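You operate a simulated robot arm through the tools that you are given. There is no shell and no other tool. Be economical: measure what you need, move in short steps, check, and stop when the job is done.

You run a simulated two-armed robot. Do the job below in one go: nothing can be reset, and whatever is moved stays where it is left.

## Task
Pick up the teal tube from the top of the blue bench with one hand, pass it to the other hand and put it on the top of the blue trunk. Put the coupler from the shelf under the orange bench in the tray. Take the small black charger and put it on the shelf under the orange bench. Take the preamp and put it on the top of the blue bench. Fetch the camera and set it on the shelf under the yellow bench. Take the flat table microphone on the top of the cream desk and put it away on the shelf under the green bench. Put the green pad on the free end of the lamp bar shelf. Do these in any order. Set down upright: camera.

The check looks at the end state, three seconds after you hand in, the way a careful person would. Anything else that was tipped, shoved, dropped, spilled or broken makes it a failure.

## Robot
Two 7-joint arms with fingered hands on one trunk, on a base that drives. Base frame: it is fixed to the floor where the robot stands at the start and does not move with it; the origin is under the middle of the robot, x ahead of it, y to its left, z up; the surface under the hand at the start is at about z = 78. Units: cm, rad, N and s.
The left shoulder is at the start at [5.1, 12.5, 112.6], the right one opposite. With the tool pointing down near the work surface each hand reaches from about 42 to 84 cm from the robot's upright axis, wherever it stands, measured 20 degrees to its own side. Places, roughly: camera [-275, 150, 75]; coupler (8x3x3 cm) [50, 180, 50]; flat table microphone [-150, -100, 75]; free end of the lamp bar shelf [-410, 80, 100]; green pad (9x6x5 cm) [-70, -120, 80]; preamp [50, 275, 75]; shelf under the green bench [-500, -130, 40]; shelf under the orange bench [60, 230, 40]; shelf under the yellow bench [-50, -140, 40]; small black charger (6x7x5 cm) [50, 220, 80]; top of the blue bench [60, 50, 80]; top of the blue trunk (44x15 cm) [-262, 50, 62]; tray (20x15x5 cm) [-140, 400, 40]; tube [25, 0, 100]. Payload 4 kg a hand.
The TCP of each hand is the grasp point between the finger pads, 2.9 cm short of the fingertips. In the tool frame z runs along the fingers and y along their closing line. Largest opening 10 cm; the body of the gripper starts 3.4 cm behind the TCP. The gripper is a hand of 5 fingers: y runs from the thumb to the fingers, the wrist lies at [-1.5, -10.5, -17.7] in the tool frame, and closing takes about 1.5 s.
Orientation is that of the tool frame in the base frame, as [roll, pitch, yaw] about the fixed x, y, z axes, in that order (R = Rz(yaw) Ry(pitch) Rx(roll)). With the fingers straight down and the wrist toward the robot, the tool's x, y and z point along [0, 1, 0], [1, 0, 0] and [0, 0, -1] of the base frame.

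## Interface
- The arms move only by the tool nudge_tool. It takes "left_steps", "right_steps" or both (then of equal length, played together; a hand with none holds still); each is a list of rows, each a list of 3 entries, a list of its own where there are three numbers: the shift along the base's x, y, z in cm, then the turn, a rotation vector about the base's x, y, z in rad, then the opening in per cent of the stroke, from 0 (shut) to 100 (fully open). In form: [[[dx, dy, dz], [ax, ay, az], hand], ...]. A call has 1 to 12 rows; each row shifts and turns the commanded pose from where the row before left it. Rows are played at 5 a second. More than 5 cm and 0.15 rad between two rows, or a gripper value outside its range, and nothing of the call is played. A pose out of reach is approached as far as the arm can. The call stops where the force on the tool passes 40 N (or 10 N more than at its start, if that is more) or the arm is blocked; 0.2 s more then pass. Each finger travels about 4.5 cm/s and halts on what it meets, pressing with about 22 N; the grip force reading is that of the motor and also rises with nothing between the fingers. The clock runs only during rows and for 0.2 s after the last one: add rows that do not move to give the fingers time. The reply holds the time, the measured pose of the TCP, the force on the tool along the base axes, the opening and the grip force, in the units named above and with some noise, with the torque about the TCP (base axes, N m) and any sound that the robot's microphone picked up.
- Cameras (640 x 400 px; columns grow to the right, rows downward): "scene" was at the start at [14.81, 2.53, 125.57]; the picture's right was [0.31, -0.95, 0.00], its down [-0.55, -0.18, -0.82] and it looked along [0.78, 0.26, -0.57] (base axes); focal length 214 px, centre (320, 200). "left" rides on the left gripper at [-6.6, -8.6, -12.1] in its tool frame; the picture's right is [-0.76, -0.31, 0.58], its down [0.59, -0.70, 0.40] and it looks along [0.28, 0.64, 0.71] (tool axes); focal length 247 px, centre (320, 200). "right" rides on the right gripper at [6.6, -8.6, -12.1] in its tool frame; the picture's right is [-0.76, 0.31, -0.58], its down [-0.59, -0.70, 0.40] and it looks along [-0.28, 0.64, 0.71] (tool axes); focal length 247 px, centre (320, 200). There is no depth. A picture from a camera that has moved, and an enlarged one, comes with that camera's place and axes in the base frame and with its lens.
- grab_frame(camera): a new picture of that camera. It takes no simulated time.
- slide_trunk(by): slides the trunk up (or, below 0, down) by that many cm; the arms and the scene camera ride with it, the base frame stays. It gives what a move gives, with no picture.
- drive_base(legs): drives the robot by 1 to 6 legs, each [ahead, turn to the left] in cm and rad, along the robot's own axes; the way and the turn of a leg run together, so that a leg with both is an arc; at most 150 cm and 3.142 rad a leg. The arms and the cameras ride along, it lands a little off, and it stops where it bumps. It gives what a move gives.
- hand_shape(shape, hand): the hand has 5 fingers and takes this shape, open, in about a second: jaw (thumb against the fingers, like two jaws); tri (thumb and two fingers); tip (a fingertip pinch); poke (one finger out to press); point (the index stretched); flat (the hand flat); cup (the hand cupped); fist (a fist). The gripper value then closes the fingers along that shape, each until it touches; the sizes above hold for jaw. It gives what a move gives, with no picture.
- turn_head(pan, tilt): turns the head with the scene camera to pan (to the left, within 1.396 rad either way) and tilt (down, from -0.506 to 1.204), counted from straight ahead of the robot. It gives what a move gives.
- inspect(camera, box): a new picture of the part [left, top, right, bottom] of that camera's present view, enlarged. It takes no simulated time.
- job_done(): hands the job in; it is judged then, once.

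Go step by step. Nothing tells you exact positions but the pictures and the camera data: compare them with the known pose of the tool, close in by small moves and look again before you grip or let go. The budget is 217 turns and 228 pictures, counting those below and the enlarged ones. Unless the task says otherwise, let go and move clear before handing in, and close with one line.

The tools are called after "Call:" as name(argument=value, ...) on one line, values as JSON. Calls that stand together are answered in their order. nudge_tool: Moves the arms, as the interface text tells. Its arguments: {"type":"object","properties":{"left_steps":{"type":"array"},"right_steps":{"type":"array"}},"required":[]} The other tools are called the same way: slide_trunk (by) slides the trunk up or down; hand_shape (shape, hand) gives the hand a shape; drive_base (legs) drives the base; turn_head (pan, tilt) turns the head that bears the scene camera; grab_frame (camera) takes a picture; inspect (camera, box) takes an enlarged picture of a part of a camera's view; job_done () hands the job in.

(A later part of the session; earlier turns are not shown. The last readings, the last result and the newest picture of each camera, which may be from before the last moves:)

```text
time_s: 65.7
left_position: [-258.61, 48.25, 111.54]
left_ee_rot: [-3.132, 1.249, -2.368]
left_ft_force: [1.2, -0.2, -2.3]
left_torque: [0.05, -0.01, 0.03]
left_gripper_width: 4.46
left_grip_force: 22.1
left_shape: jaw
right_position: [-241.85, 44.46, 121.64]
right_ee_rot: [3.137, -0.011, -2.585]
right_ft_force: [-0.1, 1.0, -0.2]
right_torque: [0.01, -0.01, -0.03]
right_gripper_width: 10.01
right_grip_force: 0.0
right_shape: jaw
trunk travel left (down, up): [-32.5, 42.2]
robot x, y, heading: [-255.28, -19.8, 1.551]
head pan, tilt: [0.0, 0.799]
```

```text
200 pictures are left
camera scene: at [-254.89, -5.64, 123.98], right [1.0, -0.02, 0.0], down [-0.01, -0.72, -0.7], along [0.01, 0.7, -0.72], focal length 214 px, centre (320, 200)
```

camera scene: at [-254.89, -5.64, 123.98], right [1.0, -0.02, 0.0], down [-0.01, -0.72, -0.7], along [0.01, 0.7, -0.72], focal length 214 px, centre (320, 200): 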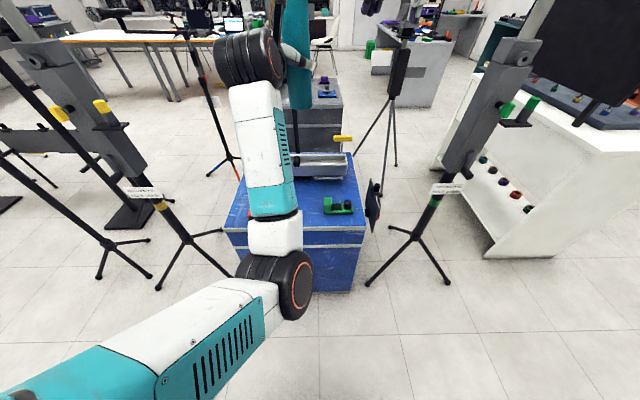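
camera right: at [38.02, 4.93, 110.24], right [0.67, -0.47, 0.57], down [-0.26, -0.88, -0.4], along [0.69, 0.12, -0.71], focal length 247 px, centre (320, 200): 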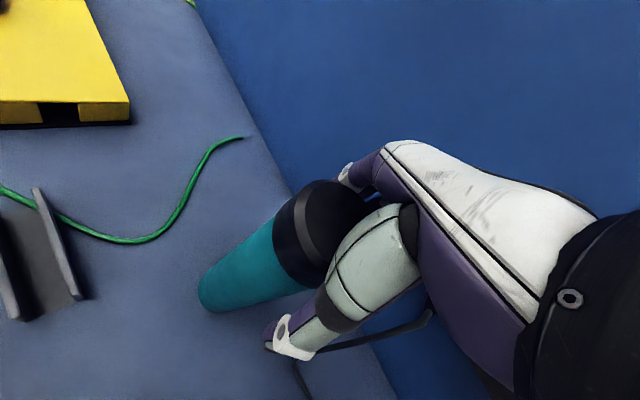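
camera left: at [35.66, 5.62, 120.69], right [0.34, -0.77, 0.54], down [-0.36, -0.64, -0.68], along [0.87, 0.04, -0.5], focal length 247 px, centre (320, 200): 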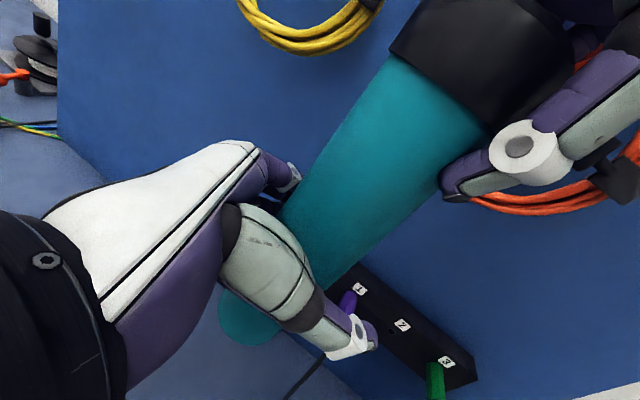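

The trunk's free gap lies between the green clip at x about -247 and the screwdriver at x about -280. I'll shift the tube 6 cm to the left, lower the trunk 25 cm and look again.

Call:
nudge_tool(left_steps=[[[-1.5, 0, 0], [0, 0, 0], 0], [[-1.5, 0, 0], [0, 0, 0], 0], [[-1.5, 0, 0], [0, 0, 0], 0], [[-1.5, 0, 0], [0, 0, 0], 0], [[0, 0, 0], [0, 0, 0], 0]])

Call:
slide_trunk(by=-25)

Call:
grab_frame(camera="scene")

Call:
grab_frame(camera="left")

Call:
grab_frame(camera="right")

```text
time_s: 66.9
left_position: [-264.66, 48.44, 111.5]
left_ee_rot: [-3.128, 1.249, -2.367]
left_ft_force: [0.5, -0.7, -2.0]
left_torque: [0.01, 0.0, -0.01]
left_gripper_width: 4.45
left_grip_force: 22.1
left_shape: jaw
right_position: [-241.79, 44.49, 121.53]
right_ee_rot: [3.137, -0.007, -2.587]
right_ft_force: [0.6, -0.3, 0.3]
right_torque: [-0.04, -0.01, 0.0]
right_gripper_width: 10.01
right_grip_force: 0.1
right_shape: jaw
trunk travel left (down, up): [-32.5, 42.2]
robot x, y, heading: [-255.07, -20.05, 1.544]
head pan, tilt: [0.0, 0.799]
```

```text
time_s: 69.5
left_position: [-264.74, 48.28, 86.55]
left_ee_rot: [-3.14, 1.252, -2.374]
left_ft_force: [-0.1, 0.0, -1.5]
left_torque: [-0.01, 0.02, 0.02]
left_gripper_width: 4.47
left_grip_force: 22.0
left_shape: jaw
right_position: [-241.87, 44.44, 96.67]
right_ee_rot: [3.136, -0.009, -2.587]
right_ft_force: [0.8, -0.5, -0.2]
right_torque: [0.02, 0.02, -0.03]
right_gripper_width: 10.0
right_grip_force: 0.0
right_shape: jaw
trunk travel left (down, up): [-7.5, 67.2]
robot x, y, heading: [-255.36, -19.82, 1.552]
head pan, tilt: [0.0, 0.799]
```

```text
199 pictures are left
camera scene: at [-254.69, 3.69, 97.91], right [1.0, -0.02, 0.0], down [-0.02, -0.72, -0.7], along [0.01, 0.7, -0.72], focal length 214 px, centre (320, 200)
```

scene: 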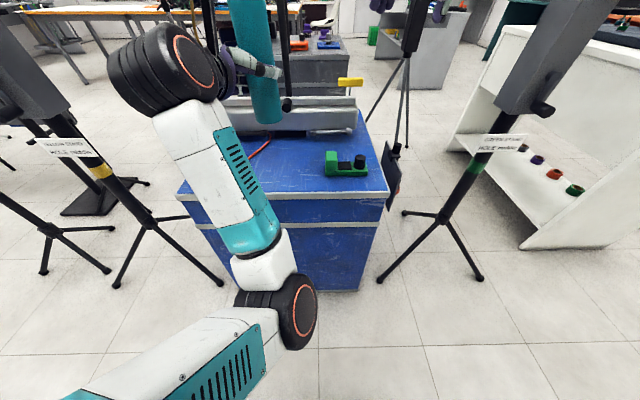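

```text
198 pictures are left
camera left: at [-265.51, 35.7, 96.69], right [0.78, 0.32, 0.54], down [0.63, -0.38, -0.68], along [-0.02, 0.87, -0.5], focal length 247 px, centre (320, 200)
```

left: 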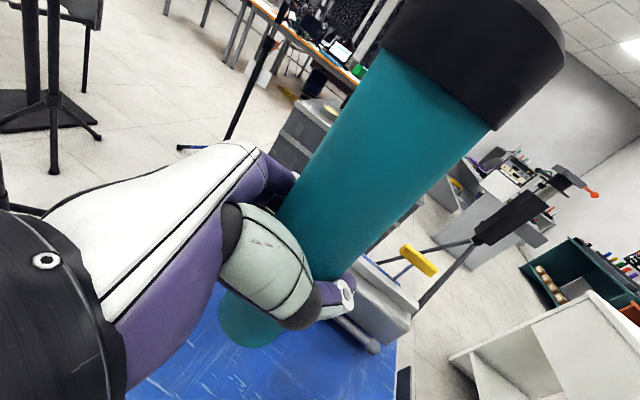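

```text
197 pictures are left
camera right: at [-242.82, 33.75, 108.73], right [0.49, 0.66, 0.57], down [0.87, -0.29, -0.41], along [-0.1, 0.7, -0.71], focal length 247 px, centre (320, 200)
```

right: 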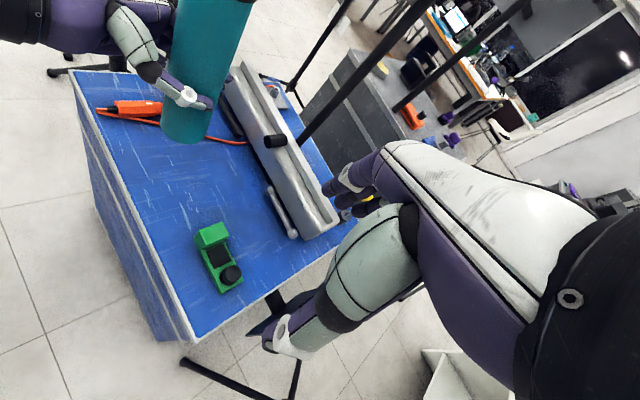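

The spot is clear: the screwdriver and its lead are about 10 cm to one side and the clip is on the other. I'll lower to just above the top.

Call:
slide_trunk(by=-7)

Call:
nudge_tool(left_steps=[[[0, 0, -1.5], [0, 0, 0], 0], [[0, 0, -1.5], [0, 0, 0], 0], [[0, 0, -1.5], [0, 0, 0], 0], [[0, 0, -1.5], [0, 0, 0], 0], [[0, 0, 0], [0, 0, 0], 0]])

Call:
grab_frame(camera="right")

Call:
grab_frame(camera="scene")

```text
time_s: 70.5
left_position: [-264.68, 48.16, 79.57]
left_ee_rot: [-3.138, 1.252, -2.375]
left_ft_force: [0.2, -0.8, -1.3]
left_torque: [0.01, 0.04, 0.02]
left_gripper_width: 4.46
left_grip_force: 22.6
left_shape: jaw
right_position: [-241.89, 44.47, 89.67]
right_ee_rot: [3.134, -0.007, -2.587]
right_ft_force: [0.4, -0.7, 0.7]
right_torque: [0.04, 0.01, -0.02]
right_gripper_width: 10.0
right_grip_force: 0.0
right_shape: jaw
trunk travel left (down, up): [-0.5, 74.2]
robot x, y, heading: [-255.47, -19.88, 1.548]
head pan, tilt: [0.0, 0.799]
```

```text
time_s: 71.7
left_position: [-264.46, 48.26, 73.49]
left_ee_rot: [-3.13, 1.25, -2.366]
left_ft_force: [0.4, 0.4, -2.0]
left_torque: [-0.02, -0.04, -0.02]
left_gripper_width: 4.45
left_grip_force: 21.4
left_shape: jaw
right_position: [-241.91, 44.53, 89.52]
right_ee_rot: [3.137, -0.008, -2.587]
right_ft_force: [-1.6, 0.3, 0.2]
right_torque: [-0.01, -0.01, -0.01]
right_gripper_width: 9.98
right_grip_force: 0.0
right_shape: jaw
trunk travel left (down, up): [-0.5, 74.2]
robot x, y, heading: [-255.17, -19.76, 1.548]
head pan, tilt: [0.0, 0.799]
```

```text
196 pictures are left
camera right: at [-242.83, 33.83, 101.64], right [0.49, 0.66, 0.57], down [0.87, -0.29, -0.41], along [-0.1, 0.69, -0.71], focal length 247 px, centre (320, 200)
```

right: 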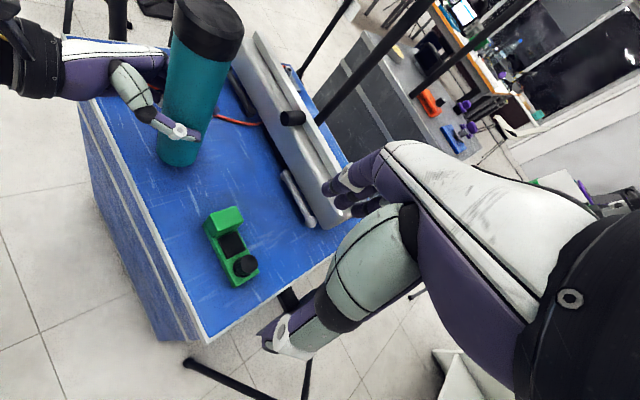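

```text
195 pictures are left
camera scene: at [-254.62, 7.13, 90.37], right [1.0, -0.02, 0.0], down [-0.02, -0.72, -0.7], along [0.01, 0.7, -0.72], focal length 214 px, centre (320, 200)
```

scene: 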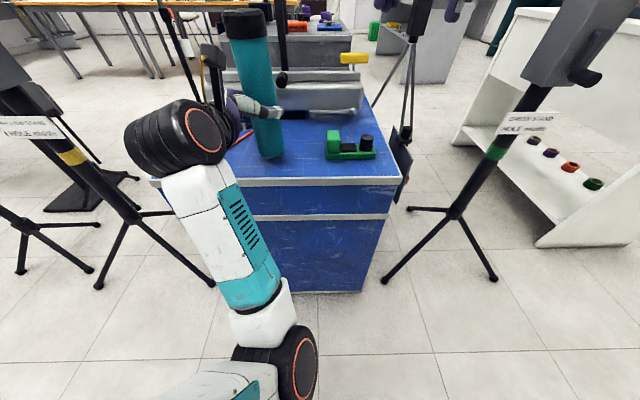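

The tube is about 2 cm above the top. I'll lower it in small steps and watch the force.

Call:
nudge_tool(left_steps=[[[0, 0, -0.5], [0, 0, 0], 0], [[0, 0, -0.5], [0, 0, 0], 0], [[0, 0, -0.4], [0, 0, 0], 0], [[0, 0, 0], [0, 0, 0], 0]])

Call:
inspect(camera="scene", box=[180, 80, 340, 180])

```text
time_s: 72.7
left_position: [-264.72, 48.32, 72.19]
left_ee_rot: [-3.126, 1.249, -2.363]
left_ft_force: [0.3, -0.7, -1.4]
left_torque: [0.03, -0.05, 0.0]
left_gripper_width: 4.46
left_grip_force: 22.2
left_shape: jaw
right_position: [-241.92, 44.46, 89.45]
right_ee_rot: [3.137, -0.01, -2.587]
right_ft_force: [0.1, 0.0, -0.3]
right_torque: [0.02, 0.01, -0.01]
right_gripper_width: 9.97
right_grip_force: 0.1
right_shape: jaw
trunk travel left (down, up): [-0.5, 74.2]
robot x, y, heading: [-255.35, -20.07, 1.55]
head pan, tilt: [0.0, 0.799]
```

```text
4.00 times, centred on (260, 130) of scene
camera zoom: at [-254.62, 7.13, 90.37], right [1.0, -0.02, 0.0], down [-0.02, -0.72, -0.7], along [0.01, 0.7, -0.72], focal length 858 px, centre (560, 480)
```

zoom: 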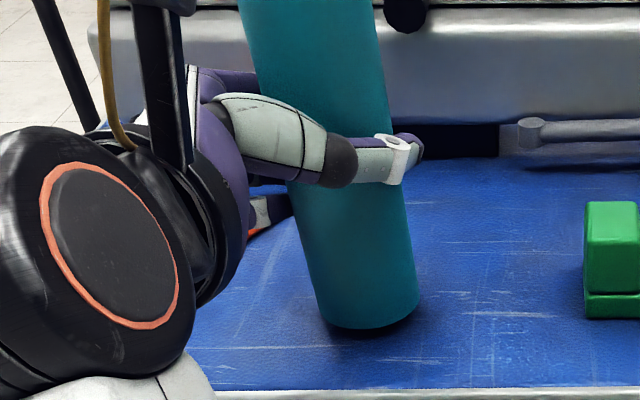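

Call:
nudge_tool(left_steps=[[[0, 0, -0.3], [0, 0, 0], 0], [[0, 0, -0.3], [0, 0, 0], 0], [[0, 0, 0], [0, 0, 0], 0]])

Call:
inspect(camera="scene", box=[180, 80, 340, 180])

```text
time_s: 73.5
left_position: [-264.75, 48.45, 71.58]
left_ee_rot: [-3.128, 1.249, -2.364]
left_ft_force: [-0.3, -0.3, -2.1]
left_torque: [0.0, -0.01, 0.01]
left_gripper_width: 4.45
left_grip_force: 22.3
left_shape: jaw
right_position: [-241.87, 44.5, 89.58]
right_ee_rot: [3.135, -0.01, -2.586]
right_ft_force: [0.1, 0.6, 0.4]
right_torque: [0.02, 0.01, 0.03]
right_gripper_width: 9.97
right_grip_force: 0.0
right_shape: jaw
trunk travel left (down, up): [-0.5, 74.2]
robot x, y, heading: [-255.12, -19.77, 1.549]
head pan, tilt: [0.0, 0.799]
```

```text
4.00 times, centred on (260, 130) of scene
camera zoom: at [-254.62, 7.13, 90.37], right [1.0, -0.02, 0.0], down [-0.02, -0.72, -0.7], along [0.01, 0.7, -0.72], focal length 858 px, centre (560, 480)
```

zoom: 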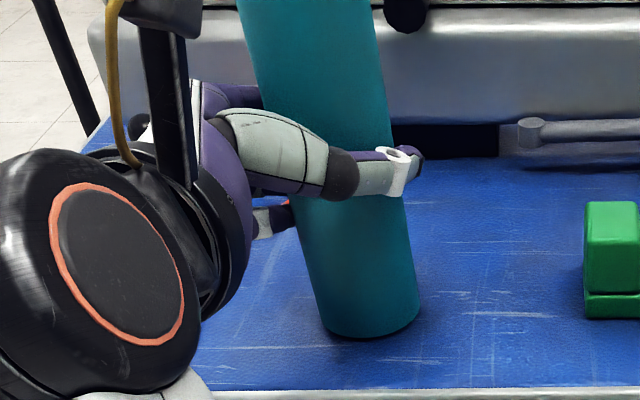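

Call:
nudge_tool(left_steps=[[[0, 0, -0.2], [0, 0, 0], 0], [[0, 0, -0.2], [0, 0, 0], 0], [[0, 0, 0], [0, 0, 0], 0]])

Call:
inspect(camera="scene", box=[180, 80, 340, 180])

```text
time_s: 74.3
left_position: [-264.69, 48.25, 71.26]
left_ee_rot: [-3.139, 1.253, -2.376]
left_ft_force: [0.5, 0.6, 4.6]
left_torque: [0.08, 0.1, -0.02]
left_gripper_width: 4.45
left_grip_force: 22.2
left_shape: jaw
right_position: [-241.84, 44.49, 89.5]
right_ee_rot: [3.135, -0.009, -2.587]
right_ft_force: [-0.2, -0.6, -0.5]
right_torque: [0.0, -0.02, 0.01]
right_gripper_width: 9.95
right_grip_force: 0.0
right_shape: jaw
trunk travel left (down, up): [-0.5, 74.2]
robot x, y, heading: [-255.29, -19.7, 1.549]
head pan, tilt: [0.0, 0.799]
```

```text
4.00 times, centred on (260, 130) of scene
camera zoom: at [-254.61, 7.09, 90.39], right [1.0, -0.02, 0.0], down [-0.02, -0.72, -0.7], along [0.01, 0.7, -0.72], focal length 858 px, centre (560, 480)
```

zoom: 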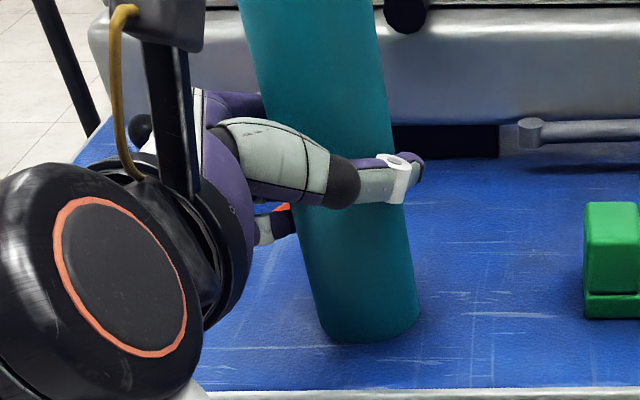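

It's in contact at about 5 N. I'll open the left hand and withdraw along its pointing line.

Call:
nudge_tool(left_steps=[[[0, 0, 0], [0, 0, 0], 20], [[0, 0, 0], [0, 0, 0], 50], [[0, 0, 0], [0, 0, 0], 80], [[0, 0, 0], [0, 0, 0], 100], [[0, 0, 0], [0, 0, 0], 100], [[0, 0, 0], [0, 0, 0], 100], [[0, 0, 0], [0, 0, 0], 100]])

Call:
nudge_tool(left_steps=[[[-0.7, -0.7, 0], [0, 0, 0], 100], [[-1, -1, 0], [0, 0, 0], 100], [[-1.2, -1.2, 0], [0, 0, 0], 100], [[-1.2, -1.2, 0], [0, 0, 0], 100], [[-1.2, -1.2, 0], [0, 0, 0], 100], [[-1.2, -1.2, 0], [0, 0, 0], 100], [[-1.2, -1.2, 0], [0, 0, 0], 100], [[0, 0, 0], [0, 0, 0], 100]])

Call:
grab_frame(camera="scene")

```text
time_s: 75.9
left_position: [-264.72, 48.24, 71.08]
left_ee_rot: [-3.132, 1.25, -2.366]
left_ft_force: [-0.4, -0.9, 0.3]
left_torque: [-0.02, 0.0, -0.02]
left_gripper_width: 9.98
left_grip_force: 0.1
left_shape: jaw
right_position: [-241.88, 44.45, 89.59]
right_ee_rot: [3.137, -0.009, -2.587]
right_ft_force: [-0.2, 0.1, -0.1]
right_torque: [0.01, -0.01, 0.01]
right_gripper_width: 9.99
right_grip_force: 0.1
right_shape: jaw
trunk travel left (down, up): [-0.5, 74.2]
robot x, y, heading: [-254.99, -19.9, 1.545]
head pan, tilt: [0.0, 0.799]
```

```text
time_s: 77.7
left_position: [-272.69, 41.66, 70.93]
left_ee_rot: [-3.133, 1.25, -2.372]
left_ft_force: [0.0, 0.5, -0.6]
left_torque: [-0.02, -0.01, 0.01]
left_gripper_width: 10.0
left_grip_force: 0.0
left_shape: jaw
left hand out of reach, approached as far as the arm can: row 7
right_position: [-241.91, 44.52, 89.5]
right_ee_rot: [3.138, -0.008, -2.586]
right_ft_force: [-0.6, -0.2, 0.6]
right_torque: [0.04, 0.02, 0.0]
right_gripper_width: 10.02
right_grip_force: 0.1
right_shape: jaw
trunk travel left (down, up): [-0.5, 74.2]
robot x, y, heading: [-255.39, -20.02, 1.555]
head pan, tilt: [0.0, 0.799]
```

```text
191 pictures are left
camera scene: at [-254.62, 7.11, 90.37], right [1.0, -0.02, 0.0], down [-0.02, -0.72, -0.7], along [0.01, 0.7, -0.72], focal length 214 px, centre (320, 200)
```

scene: 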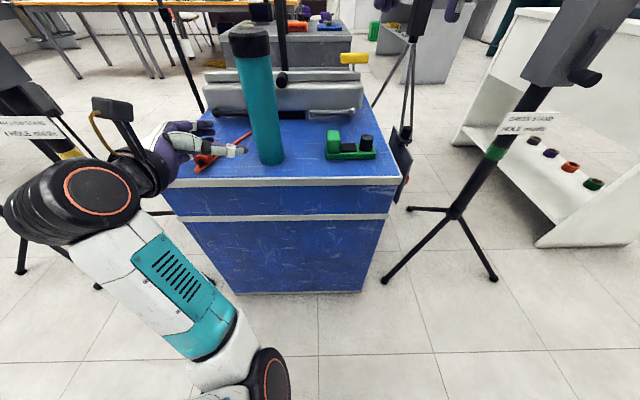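

The tube stands on the trunk. I'll back away, raise the trunk and look around for the camera and the routes.

Call:
drive_base(legs=[[-30, 0]])

Call:
slide_trunk(by=60)

Call:
turn_head(pan=0, tilt=0.5)

Call:
grab_frame(camera="scene")

Call:
inspect(camera="scene", box=[220, 40, 420, 165])

```text
time_s: 79.8
left_position: [-273.28, 11.92, 70.86]
left_ee_rot: [-3.129, 1.25, -2.364]
left_ft_force: [-0.2, 0.6, -0.1]
left_torque: [-0.01, -0.01, 0.02]
left_gripper_width: 9.96
left_grip_force: 0.1
left_shape: jaw
right_position: [-242.69, 14.81, 89.5]
right_ee_rot: [3.137, -0.009, -2.583]
right_ft_force: [1.7, 0.7, 0.0]
right_torque: [0.03, -0.01, 0.01]
right_gripper_width: 9.99
right_grip_force: 0.0
right_shape: jaw
trunk travel left (down, up): [-0.5, 74.2]
robot x, y, heading: [-255.84, -49.61, 1.549]
head pan, tilt: [0.0, 0.799]
```

```text
refused: 60 is not a number from -40 to 40
```

```text
time_s: 80.6
left_position: [-273.21, 11.82, 70.95]
left_ee_rot: [-3.132, 1.249, -2.367]
left_ft_force: [0.2, -0.1, -0.4]
left_torque: [-0.02, -0.01, -0.03]
left_gripper_width: 9.98
left_grip_force: 0.1
left_shape: jaw
right_position: [-242.66, 14.88, 89.53]
right_ee_rot: [3.137, -0.008, -2.583]
right_ft_force: [0.3, 0.0, 0.0]
right_torque: [-0.01, 0.02, 0.0]
right_gripper_width: 9.98
right_grip_force: 0.1
right_shape: jaw
trunk travel left (down, up): [-0.5, 74.2]
robot x, y, heading: [-256.33, -49.52, 1.554]
head pan, tilt: [0.0, 0.499]
```

```text
190 pictures are left
camera scene: at [-255.27, -21.55, 92.96], right [1.0, -0.02, 0.0], down [-0.01, -0.48, -0.88], along [0.02, 0.88, -0.48], focal length 214 px, centre (320, 200)
```

scene: 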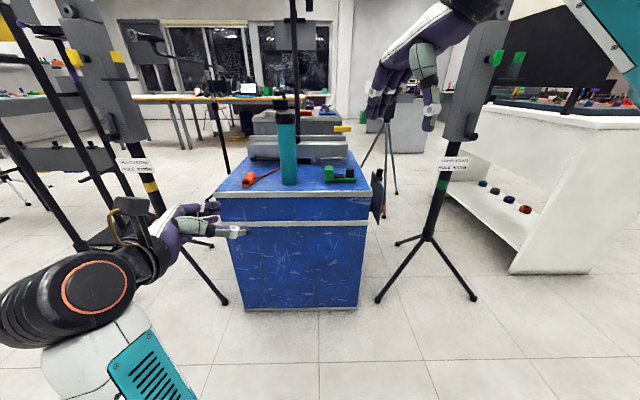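

```text
3.20 times, centred on (320, 102) of scene
camera zoom: at [-255.27, -21.55, 92.96], right [1.0, -0.02, 0.0], down [-0.01, -0.48, -0.88], along [0.02, 0.88, -0.48], focal length 686 px, centre (320, 512)
```

zoom: 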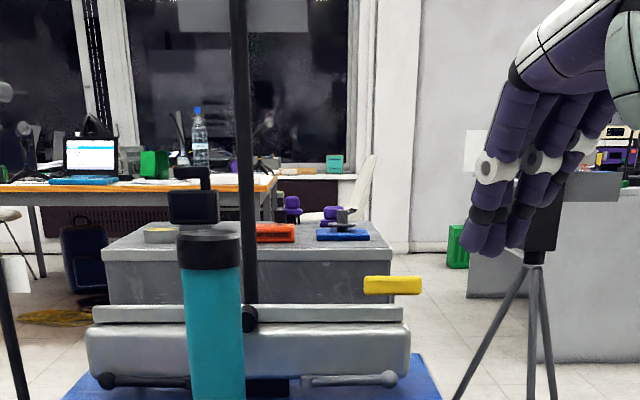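

I can see a black camera on the grey trunk, just behind the tube. I'll raise the trunk and look closer.

Call:
slide_trunk(by=40)

Call:
inspect(camera="scene", box=[220, 80, 420, 205])

Call:
turn_head(pan=0.8, tilt=0.5)

Call:
grab_frame(camera="scene")

Call:
turn_head(pan=-0.8, tilt=0.5)

Call:
grab_frame(camera="scene")

```text
time_s: 84.4
left_position: [-273.27, 11.96, 110.85]
left_ee_rot: [-3.132, 1.249, -2.366]
left_ft_force: [0.2, 0.1, 0.0]
left_torque: [0.02, 0.01, -0.01]
left_gripper_width: 9.98
left_grip_force: 0.1
left_shape: jaw
right_position: [-242.73, 12.94, 132.51]
right_ee_rot: [3.098, 0.019, -2.584]
right_ft_force: [0.1, -0.5, 0.5]
right_torque: [0.04, -0.01, 0.03]
right_gripper_width: 9.98
right_grip_force: 0.2
right_shape: jaw
trunk travel left (down, up): [-40.5, 34.2]
robot x, y, heading: [-256.01, -49.56, 1.555]
head pan, tilt: [0.0, 0.499]
```

```text
3.20 times, centred on (320, 142) of scene
camera zoom: at [-255.54, -36.02, 134.71], right [1.0, -0.02, 0.0], down [-0.01, -0.48, -0.88], along [0.02, 0.88, -0.48], focal length 686 px, centre (320, 384)
```

zoom: 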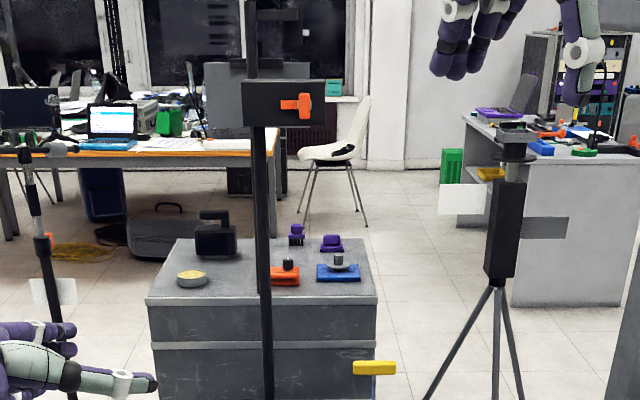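

```text
time_s: 85.5
left_position: [-273.4, 11.85, 110.92]
left_ee_rot: [-3.13, 1.249, -2.366]
left_ft_force: [0.8, -0.6, 1.0]
left_torque: [0.01, -0.01, -0.03]
left_gripper_width: 9.97
left_grip_force: 0.1
left_shape: jaw
right_position: [-242.75, 12.95, 132.72]
right_ee_rot: [3.095, 0.018, -2.585]
right_ft_force: [-1.1, 0.1, 0.7]
right_torque: [-0.02, 0.05, -0.02]
right_gripper_width: 9.98
right_grip_force: 0.1
right_shape: jaw
trunk travel left (down, up): [-40.5, 34.2]
robot x, y, heading: [-256.03, -49.31, 1.549]
head pan, tilt: [0.799, 0.499]
```

```text
187 pictures are left
camera scene: at [-262.11, -38.67, 134.72], right [0.71, 0.7, 0.0], down [0.34, -0.34, -0.88], along [-0.62, 0.62, -0.48], focal length 214 px, centre (320, 200)
```

scene: 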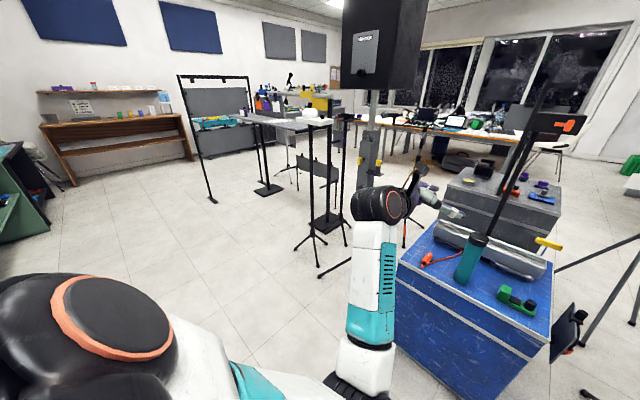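

```text
time_s: 87.2
left_position: [-273.3, 11.94, 110.9]
left_ee_rot: [-3.13, 1.25, -2.366]
left_ft_force: [0.2, -0.6, -0.2]
left_torque: [0.02, 0.05, 0.02]
left_gripper_width: 9.96
left_grip_force: 0.0
left_shape: jaw
right_position: [-242.7, 12.86, 132.66]
right_ee_rot: [3.095, 0.019, -2.583]
right_ft_force: [0.0, 0.0, -0.8]
right_torque: [0.01, 0.02, -0.02]
right_gripper_width: 10.0
right_grip_force: 0.0
right_shape: jaw
trunk travel left (down, up): [-40.5, 34.2]
robot x, y, heading: [-255.79, -49.33, 1.551]
head pan, tilt: [-0.799, 0.499]
```

```text
186 pictures are left
camera scene: at [-249.07, -38.91, 134.72], right [0.68, -0.73, 0.0], down [-0.35, -0.33, -0.88], along [0.64, 0.6, -0.48], focal length 214 px, centre (320, 200)
```

scene: 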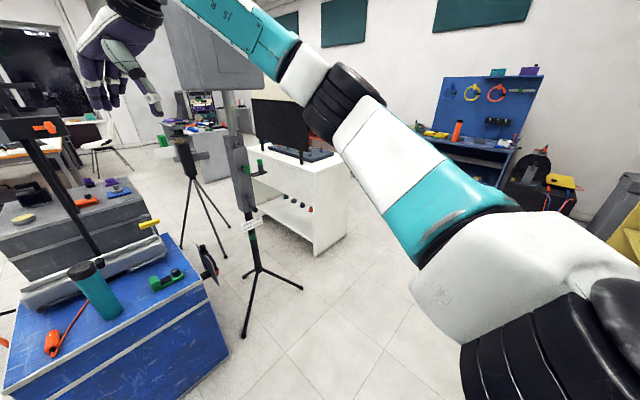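

The camera sits on the grey trunk at roughly [-283, 170], reachable only from the north via the aisle past the white table. I'll first put both hands back to pointing down and then head for the orange bench, which is on that route.

Call:
nudge_tool(left_steps=[[[0, -0.5, 0], [-0.0408, 0.0984, -0.0565], 100], [[0, -0.5, 0], [-0.0408, 0.0984, -0.0565], 100], [[0, -0.5, 0], [-0.0408, 0.0984, -0.0565], 100], [[0, -0.5, 0], [-0.0408, 0.0984, -0.0565], 100], [[0, -0.5, 0], [-0.0408, 0.0984, -0.0565], 100], [[0, -0.5, 0], [-0.0408, 0.0984, -0.0565], 100], [[0, -0.5, 0], [-0.0408, 0.0984, -0.0565], 100], [[0, -0.5, 0], [-0.0408, 0.0984, -0.0565], 100], [[0, -0.5, 0], [-0.0408, 0.0984, -0.0565], 100], [[0, -0.5, 0], [-0.0408, 0.0984, -0.0565], 100], [[0, -0.5, 0], [-0.0408, 0.0984, -0.0565], 100], [[0, -0.5, 0], [-0.0408, 0.0984, -0.0565], 100]], right_steps=[[[0, -0.8, -1.5], [0, 0, -0.05], 100], [[0, -0.8, -1.5], [0, 0, -0.05], 100], [[0, -0.8, -1.5], [0, 0, -0.05], 100], [[0, -0.8, -1.5], [0, 0, -0.05], 100], [[0, -0.8, -1.5], [0, 0, -0.05], 100], [[0, -0.8, -1.5], [0, 0, -0.05], 100], [[0, -0.8, -1.5], [0, 0, -0.05], 100], [[0, -0.8, -1.5], [0, 0, -0.05], 100], [[0, -0.8, -1.5], [0, 0, -0.05], 100], [[0, -0.8, -1.5], [0, 0, -0.05], 100], [[0, -0.8, -1.5], [0, 0, -0.04], 100], [[0, -0.8, -1.5], [0, 0, -0.04], 100]])

Call:
turn_head(pan=0, tilt=0.4)

Call:
drive_base(legs=[[0, -1.3], [150, 0], [60, 0]])

Call:
grab_frame(camera="scene")

```text
time_s: 89.8
left_position: [-273.27, 5.81, 110.92]
left_ee_rot: [-3.118, -0.003, 3.139]
left_ft_force: [-0.2, -0.5, 1.1]
left_torque: [-0.01, -0.01, -0.02]
left_gripper_width: 10.0
left_grip_force: 0.0
left_shape: jaw
right_position: [-242.71, 3.28, 114.52]
right_ee_rot: [3.092, 0.016, 3.12]
right_ft_force: [0.0, -0.5, -0.9]
right_torque: [0.01, 0.0, 0.01]
right_gripper_width: 10.0
right_grip_force: 0.1
right_shape: jaw
trunk travel left (down, up): [-40.5, 34.2]
robot x, y, heading: [-255.7, -49.58, 1.554]
head pan, tilt: [-0.799, 0.499]
```

```text
time_s: 90.9
left_position: [-273.23, 5.81, 110.98]
left_ee_rot: [-3.119, 0.001, 3.139]
left_ft_force: [0.4, 0.0, -0.1]
left_torque: [-0.02, -0.02, -0.01]
left_gripper_width: 9.99
left_grip_force: 0.1
left_shape: jaw
right_position: [-242.68, 3.3, 114.42]
right_ee_rot: [3.094, 0.019, 3.12]
right_ft_force: [-1.0, 0.5, -0.5]
right_torque: [0.04, 0.01, -0.01]
right_gripper_width: 10.0
right_grip_force: 0.0
right_shape: jaw
trunk travel left (down, up): [-40.5, 34.2]
robot x, y, heading: [-256.0, -49.41, 1.546]
head pan, tilt: [0.0, 0.4]
```

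```text
time_s: 104.6
left_position: [-2.36, 28.14, 110.93]
left_ee_rot: [-3.121, 0.0, 1.802]
left_ft_force: [-0.8, 0.2, -0.3]
left_torque: [-0.04, 0.02, -0.05]
left_gripper_width: 9.99
left_grip_force: 0.1
left_shape: jaw
right_position: [2.13, -2.2, 114.47]
right_ee_rot: [3.096, 0.019, 1.786]
right_ft_force: [-0.1, -0.8, -0.2]
right_torque: [0.02, 0.02, -0.04]
right_gripper_width: 9.97
right_grip_force: 0.1
right_shape: jaw
trunk travel left (down, up): [-40.5, 34.2]
robot x, y, heading: [-52.34, -1.25, 0.216]
head pan, tilt: [0.0, 0.4]
```

```text
185 pictures are left
camera scene: at [-38.61, 1.08, 135.63], right [0.21, -0.98, 0.0], down [-0.38, -0.08, -0.92], along [0.9, 0.2, -0.39], focal length 214 px, centre (320, 200)
```

scene: 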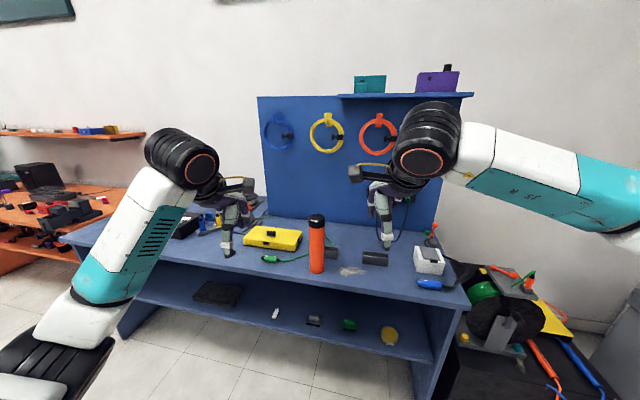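

Now I'll turn north and drive up the aisle to the orange bench.

Call:
drive_base(legs=[[0, 1.34], [150, 0], [75, 0], [0, -1.55]])

Call:
turn_head(pan=0, tilt=0.6)

Call:
grab_frame(camera="scene")

```text
time_s: 123.0
left_position: [-1.66, 247.47, 110.88]
left_ee_rot: [-3.118, -0.001, 1.656]
left_ft_force: [0.9, -0.4, 0.6]
left_torque: [-0.02, -0.04, 0.03]
left_gripper_width: 9.95
left_grip_force: 0.1
left_shape: jaw
right_position: [-1.57, 216.79, 114.57]
right_ee_rot: [3.093, 0.018, 1.637]
right_ft_force: [0.1, 0.3, -1.0]
right_torque: [-0.03, 0.01, 0.02]
right_gripper_width: 9.99
right_grip_force: 0.0
right_shape: jaw
trunk travel left (down, up): [-40.5, 34.2]
robot x, y, heading: [-55.36, 225.68, 0.069]
head pan, tilt: [0.0, 0.4]
```

```text
time_s: 123.8
left_position: [-1.69, 247.51, 110.91]
left_ee_rot: [-3.12, 0.001, 1.659]
left_ft_force: [-0.3, -1.0, -0.1]
left_torque: [0.04, 0.01, -0.03]
left_gripper_width: 9.97
left_grip_force: 0.1
left_shape: jaw
right_position: [-1.59, 216.85, 114.5]
right_ee_rot: [3.095, 0.019, 1.637]
right_ft_force: [0.5, 0.0, 0.2]
right_torque: [0.03, -0.03, 0.01]
right_gripper_width: 10.0
right_grip_force: 0.0
right_shape: jaw
trunk travel left (down, up): [-40.5, 34.2]
robot x, y, heading: [-55.56, 225.1, 0.069]
head pan, tilt: [0.0, 0.6]
```

```text
184 pictures are left
camera scene: at [-41.75, 226.0, 133.82], right [0.07, -1.0, 0.0], down [-0.56, -0.04, -0.83], along [0.82, 0.06, -0.56], focal length 214 px, centre (320, 200)
```

scene: 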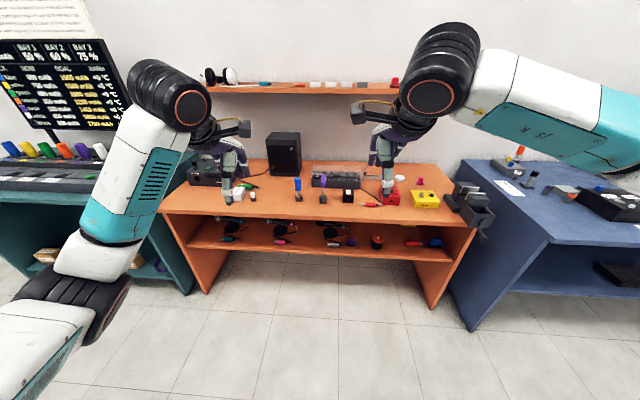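

The orange bench is in front of me. I'll zoom in on its top and shelf.

Call:
inspect(camera="scene", box=[180, 120, 340, 220])

Call:
inspect(camera="scene", box=[330, 140, 490, 240])

Call:
inspect(camera="scene", box=[180, 210, 340, 310])

Call:
inspect(camera="scene", box=[320, 210, 480, 310])

```text
4.00 times, centred on (260, 170) of scene
camera zoom: at [-41.75, 226.0, 133.82], right [0.07, -1.0, 0.0], down [-0.56, -0.04, -0.83], along [0.82, 0.06, -0.56], focal length 858 px, centre (560, 320)
```

zoom: 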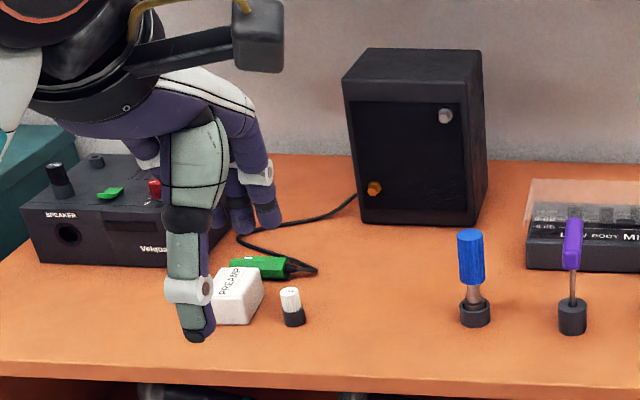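

```text
4.00 times, centred on (410, 190) of scene
camera zoom: at [-41.75, 226.0, 133.82], right [0.07, -1.0, 0.0], down [-0.56, -0.04, -0.83], along [0.82, 0.06, -0.56], focal length 858 px, centre (-40, 240)
```

zoom: 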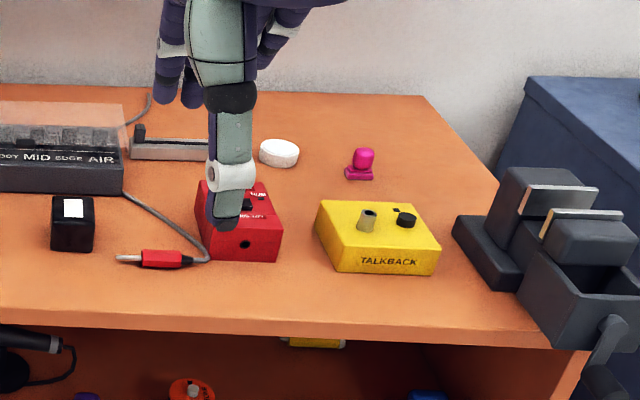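

```text
4.00 times, centred on (260, 260) of scene
camera zoom: at [-41.75, 226.0, 133.82], right [0.07, -1.0, 0.0], down [-0.56, -0.04, -0.83], along [0.82, 0.06, -0.56], focal length 858 px, centre (560, -40)
```

zoom: 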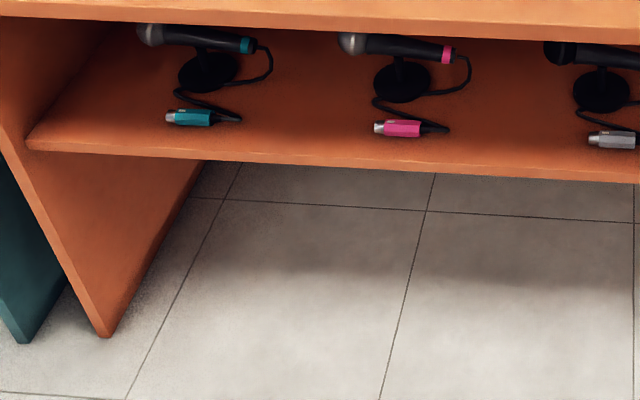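

```text
4.00 times, centred on (400, 260) of scene
camera zoom: at [-41.75, 226.0, 133.82], right [0.07, -1.0, 0.0], down [-0.56, -0.04, -0.83], along [0.82, 0.06, -0.56], focal length 858 px, centre (0, -40)
```

zoom: 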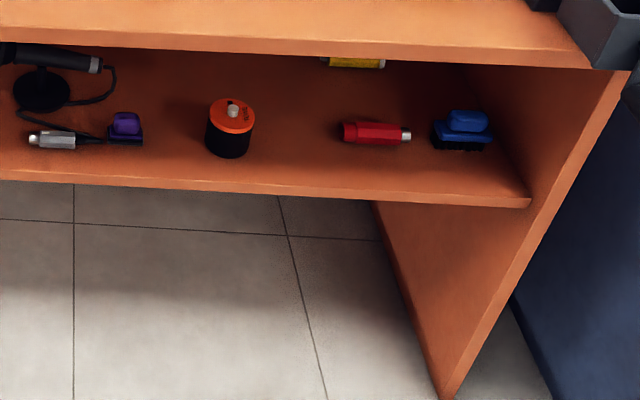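

I've found the preamp (white cube) at [38, 269], the small black charger at [40, 219], and a red coupler on the shelf at about [45, 181]. I'll pull up to the bench square, move the right hand aside, and turn the left hand to a forward-tilted pose that fits both the bench top and the shelf.

Call:
drive_base(legs=[[0, -0.069], [33, 0]])

Call:
nudge_tool(left_steps=[[[0.2, -1.0, -1], [0.0585, -0.0585, -0.1211], 100], [[0.2, -1.0, -1], [0.0585, -0.0585, -0.1211], 100], [[0.2, -1.0, -1], [0.0585, -0.0585, -0.1211], 100], [[0.2, -1.0, -1], [0.0585, -0.0585, -0.1211], 100], [[0.2, -1.0, -1], [0.0585, -0.0585, -0.1211], 100], [[0.2, -1.0, -1], [0.0585, -0.0585, -0.1211], 100], [[0.2, -1.5, -1], [0.0585, -0.0585, -0.1211], 100], [[0.2, -1.5, -1], [0.0585, -0.0585, -0.1211], 100], [[0.2, -1.5, -1], [0.0585, -0.0585, -0.1211], 100], [[0.2, -1.5, -1], [0.0585, -0.0585, -0.1211], 100], [[0.2, -1.5, -1], [0.0585, -0.0585, -0.1211], 100], [[0.2, -1.5, -1], [0.0585, -0.0585, -0.1211], 100]], right_steps=[[[0, -2, 0], [0, 0, 0], 100], [[0, -2, 0], [0, 0, 0], 100], [[0, -2, 0], [0, 0, 0], 100], [[0, -2, 0], [0, 0, 0], 100], [[0, -2, 0], [0, 0, 0], 100], [[0, -2, 0], [0, 0, 0], 100], [[0, -2, 0], [0, 0, 0], 100], [[0, -2, 0], [0, 0, 0], 100], [[0, -2, 0], [0, 0, 0], 100], [[0, -2, 0], [0, 0, 0], 100], [[0, -2, 0], [0, 0, 0], 100], [[0, -2, 0], [0, 0, 0], 100]])

Call:
grab_frame(camera="scene")

Call:
grab_frame(camera="left")

```text
time_s: 126.4
left_position: [32.84, 243.72, 110.95]
left_ee_rot: [-3.122, 0.0, 1.588]
left_ft_force: [-0.5, 0.3, -0.1]
left_torque: [-0.02, 0.0, 0.0]
left_gripper_width: 9.99
left_grip_force: 0.1
left_shape: jaw
right_position: [30.77, 213.21, 114.46]
right_ee_rot: [3.097, 0.017, 1.57]
right_ft_force: [0.8, 0.0, -0.8]
right_torque: [0.0, 0.0, -0.01]
right_gripper_width: 10.01
right_grip_force: 0.1
right_shape: jaw
trunk travel left (down, up): [-40.5, 34.2]
robot x, y, heading: [-22.34, 225.33, 0.001]
head pan, tilt: [0.0, 0.6]
```

```text
time_s: 129.0
left_position: [35.08, 228.86, 98.9]
left_ee_rot: [3.14, -0.9, 0.025]
left_ft_force: [0.1, -0.3, -0.7]
left_torque: [0.02, 0.0, -0.02]
left_gripper_width: 9.99
left_grip_force: 0.0
left_shape: jaw
right_position: [30.9, 189.1, 114.45]
right_ee_rot: [3.094, 0.019, 1.571]
right_ft_force: [0.3, -0.6, 0.1]
right_torque: [-0.02, 0.01, -0.01]
right_gripper_width: 9.99
right_grip_force: 0.0
right_shape: jaw
trunk travel left (down, up): [-40.5, 34.2]
robot x, y, heading: [-22.39, 225.39, -0.001]
head pan, tilt: [0.0, 0.6]
```

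```text
179 pictures are left
camera scene: at [-8.68, 225.06, 133.81], right [0.0, -1.0, 0.0], down [-0.57, 0.0, -0.82], along [0.82, 0.0, -0.57], focal length 214 px, centre (320, 200)
```

scene: 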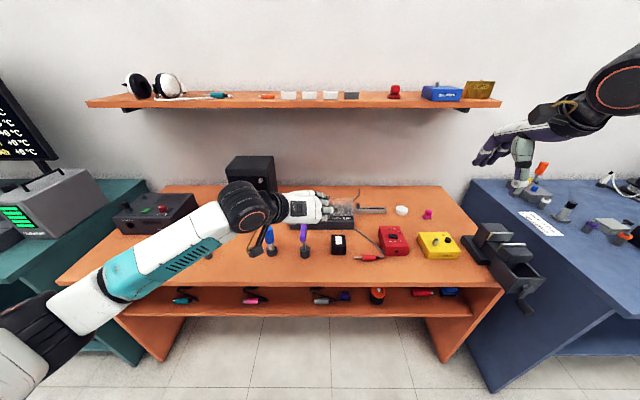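

```text
178 pictures are left
camera left: at [21.44, 237.06, 101.31], right [-0.03, 0.31, -0.95], down [0.66, 0.72, 0.21], along [0.75, -0.62, -0.22], focal length 247 px, centre (320, 200)
```

left: 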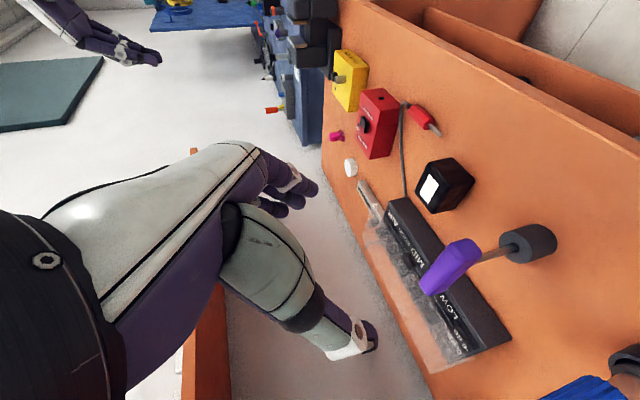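

Call:
inspect(camera="scene", box=[280, 215, 400, 290])

Call:
inspect(camera="left", box=[340, 80, 600, 300])

```text
5.33 times, centred on (340, 252) of scene
camera zoom: at [-8.68, 225.06, 133.81], right [0.0, -1.0, 0.0], down [-0.57, 0.0, -0.82], along [0.82, 0.0, -0.57], focal length 1144 px, centre (213, -80)
```

zoom: 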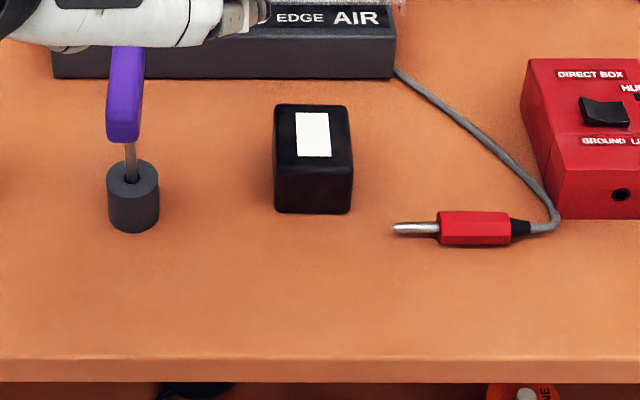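

```text
1.82 times, centred on (470, 190) of left
camera zoom: at [21.44, 237.06, 101.31], right [-0.03, 0.31, -0.95], down [0.66, 0.72, 0.21], along [0.75, -0.62, -0.22], focal length 449 px, centre (47, 218)
```

zoom: 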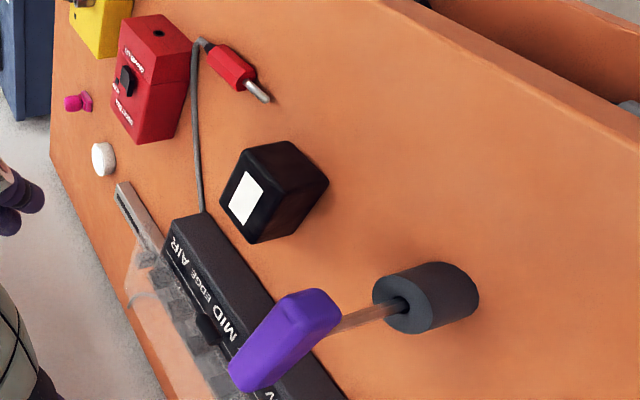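

The charger box spans x 39.7–44.7, y 216.4–221.2 and z 78–82.3. I'll move the left hand above it and lower it to just over the top.

Call:
nudge_tool(left_steps=[[[1.3, -2, -1.5], [0, 0, 0], 100], [[1.3, -2, -1.5], [0, 0, 0], 100], [[1.3, -2, -1.5], [0, 0, 0], 100], [[1.4, -2, -1.5], [0, 0, 0], 100], [[1.4, -2, -1.5], [0, 0, 0], 100], [[0, 0, -1.5], [0, 0, 0], 100], [[0, 0, 0], [0, 0, 0], 100]])

Call:
inspect(camera="scene", box=[240, 175, 400, 275])

Call:
grab_frame(camera="left")

```text
time_s: 130.6
left_position: [41.84, 218.74, 89.67]
left_ee_rot: [-3.141, -0.898, 0.028]
left_ft_force: [-0.4, -0.7, 0.1]
left_torque: [0.04, 0.01, -0.04]
left_gripper_width: 9.98
left_grip_force: 0.1
left_shape: jaw
right_position: [30.92, 189.06, 114.42]
right_ee_rot: [3.094, 0.016, 1.569]
right_ft_force: [0.7, 0.7, -0.4]
right_torque: [0.0, 0.04, 0.01]
right_gripper_width: 9.99
right_grip_force: 0.0
right_shape: jaw
trunk travel left (down, up): [-40.5, 34.2]
robot x, y, heading: [-22.34, 225.26, 0.004]
head pan, tilt: [0.0, 0.6]
```

```text
4.00 times, centred on (320, 225) of scene
camera zoom: at [-8.68, 225.07, 133.81], right [0.0, -1.0, 0.0], down [-0.57, 0.0, -0.82], along [0.82, 0.0, -0.57], focal length 858 px, centre (320, 100)
```

zoom: 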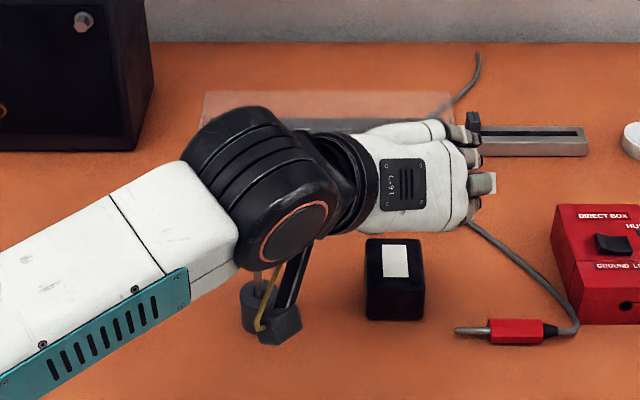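

```text
174 pictures are left
camera left: at [28.19, 227.09, 92.18], right [-0.03, 0.31, -0.95], down [0.66, 0.72, 0.21], along [0.75, -0.62, -0.22], focal length 247 px, centre (320, 200)
```

left: 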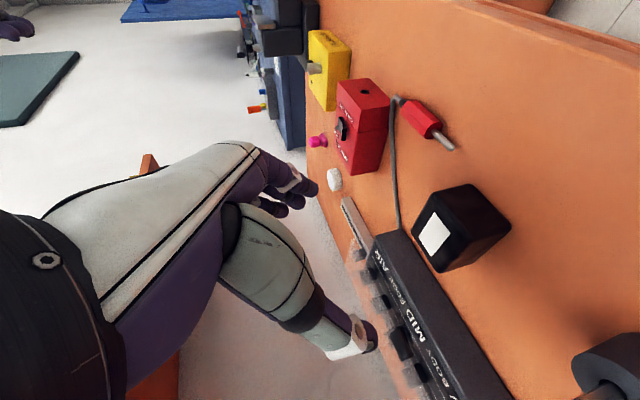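

The hand is above the charger and its camera bracket will clear the stick. I'll lower it to the grip height.

Call:
nudge_tool(left_steps=[[[0, 0, -2], [0, 0, 0], 100], [[0, 0, -2], [0, 0, 0], 100], [[0, 0, -1.5], [0, 0, 0], 100], [[0, 0, -1.5], [0, 0, 0], 100], [[0, 0, -1.2], [0, 0, 0], 100], [[0, 0, 0], [0, 0, 0], 100]])

Call:
grab_frame(camera="left")

Call:
inspect(camera="scene", box=[260, 200, 400, 290])

```text
time_s: 132.0
left_position: [41.71, 218.6, 81.62]
left_ee_rot: [3.141, -0.898, 0.026]
left_ft_force: [1.0, 0.8, 0.0]
left_torque: [-0.02, 0.01, 0.03]
left_gripper_width: 9.99
left_grip_force: 0.1
left_shape: jaw
right_position: [30.9, 189.12, 114.33]
right_ee_rot: [3.094, 0.017, 1.57]
right_ft_force: [-0.3, 1.0, -0.3]
right_torque: [-0.01, 0.0, 0.02]
right_gripper_width: 9.97
right_grip_force: 0.1
right_shape: jaw
trunk travel left (down, up): [-40.5, 34.2]
robot x, y, heading: [-22.06, 225.23, -0.003]
head pan, tilt: [0.0, 0.6]
```

```text
173 pictures are left
camera left: at [28.06, 226.96, 84.07], right [-0.03, 0.31, -0.95], down [0.66, 0.72, 0.21], along [0.75, -0.62, -0.22], focal length 247 px, centre (320, 200)
```

left: 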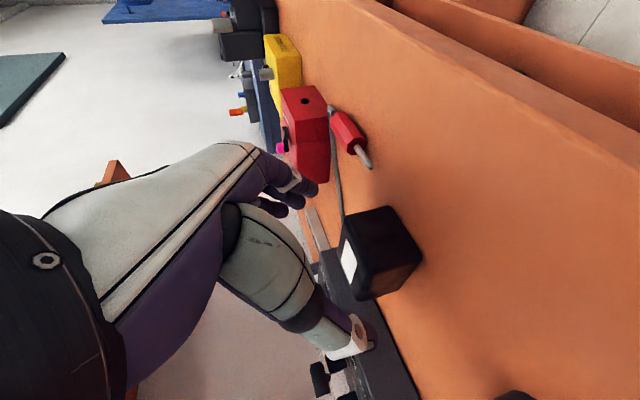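

```text
4.44 times, centred on (330, 245) of scene
camera zoom: at [-8.69, 225.09, 133.82], right [0.0, -1.0, 0.0], down [-0.57, 0.0, -0.82], along [0.82, 0.0, -0.57], focal length 953 px, centre (276, 0)
```

zoom: 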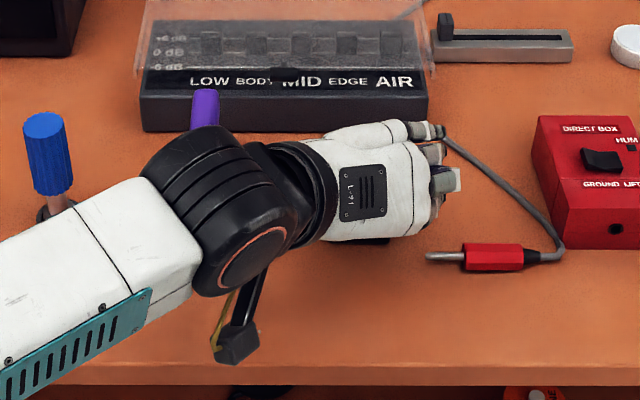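

Comparing the two cameras shows the orange bench top is lower than I assumed, near z = 74, so the charger centre is about [45.4, 218.6, 76.4]. I'll adjust to that.

Call:
nudge_tool(left_steps=[[[0.6, 0, 0], [0, 0, 0], 100], [[0.6, 0, -1], [0, 0, 0], 100], [[0.7, 0, -1], [0, 0, 0], 100], [[0.7, 0, -1], [0, 0, 0], 100], [[0.6, 0, -0.9], [0, 0, 0], 100], [[0, 0, 0], [0, 0, 0], 100]])

Call:
grab_frame(camera="left")

```text
time_s: 133.4
left_position: [45.06, 218.85, 77.73]
left_ee_rot: [3.14, -0.898, 0.029]
left_ft_force: [0.3, -0.3, -0.2]
left_torque: [0.01, 0.0, 0.01]
left_gripper_width: 9.98
left_grip_force: 0.1
left_shape: jaw
right_position: [30.93, 189.13, 114.41]
right_ee_rot: [3.095, 0.02, 1.57]
right_ft_force: [-0.6, -0.9, -0.4]
right_torque: [-0.03, 0.0, 0.02]
right_gripper_width: 9.99
right_grip_force: 0.0
right_shape: jaw
trunk travel left (down, up): [-40.5, 34.2]
robot x, y, heading: [-22.36, 225.35, -0.004]
head pan, tilt: [0.0, 0.6]
```

```text
171 pictures are left
camera left: at [31.31, 227.12, 80.19], right [-0.03, 0.31, -0.95], down [0.66, 0.72, 0.21], along [0.75, -0.62, -0.22], focal length 247 px, centre (320, 200)
```

left: 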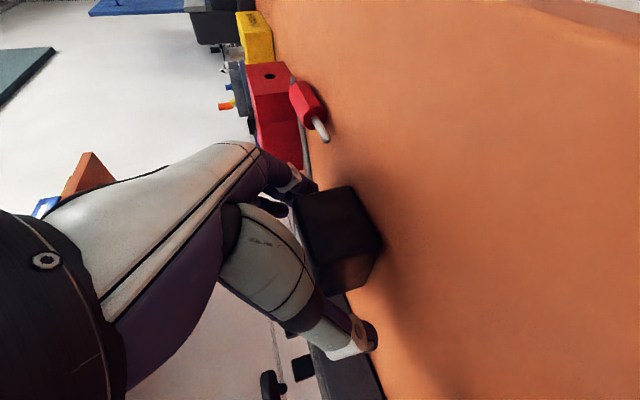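

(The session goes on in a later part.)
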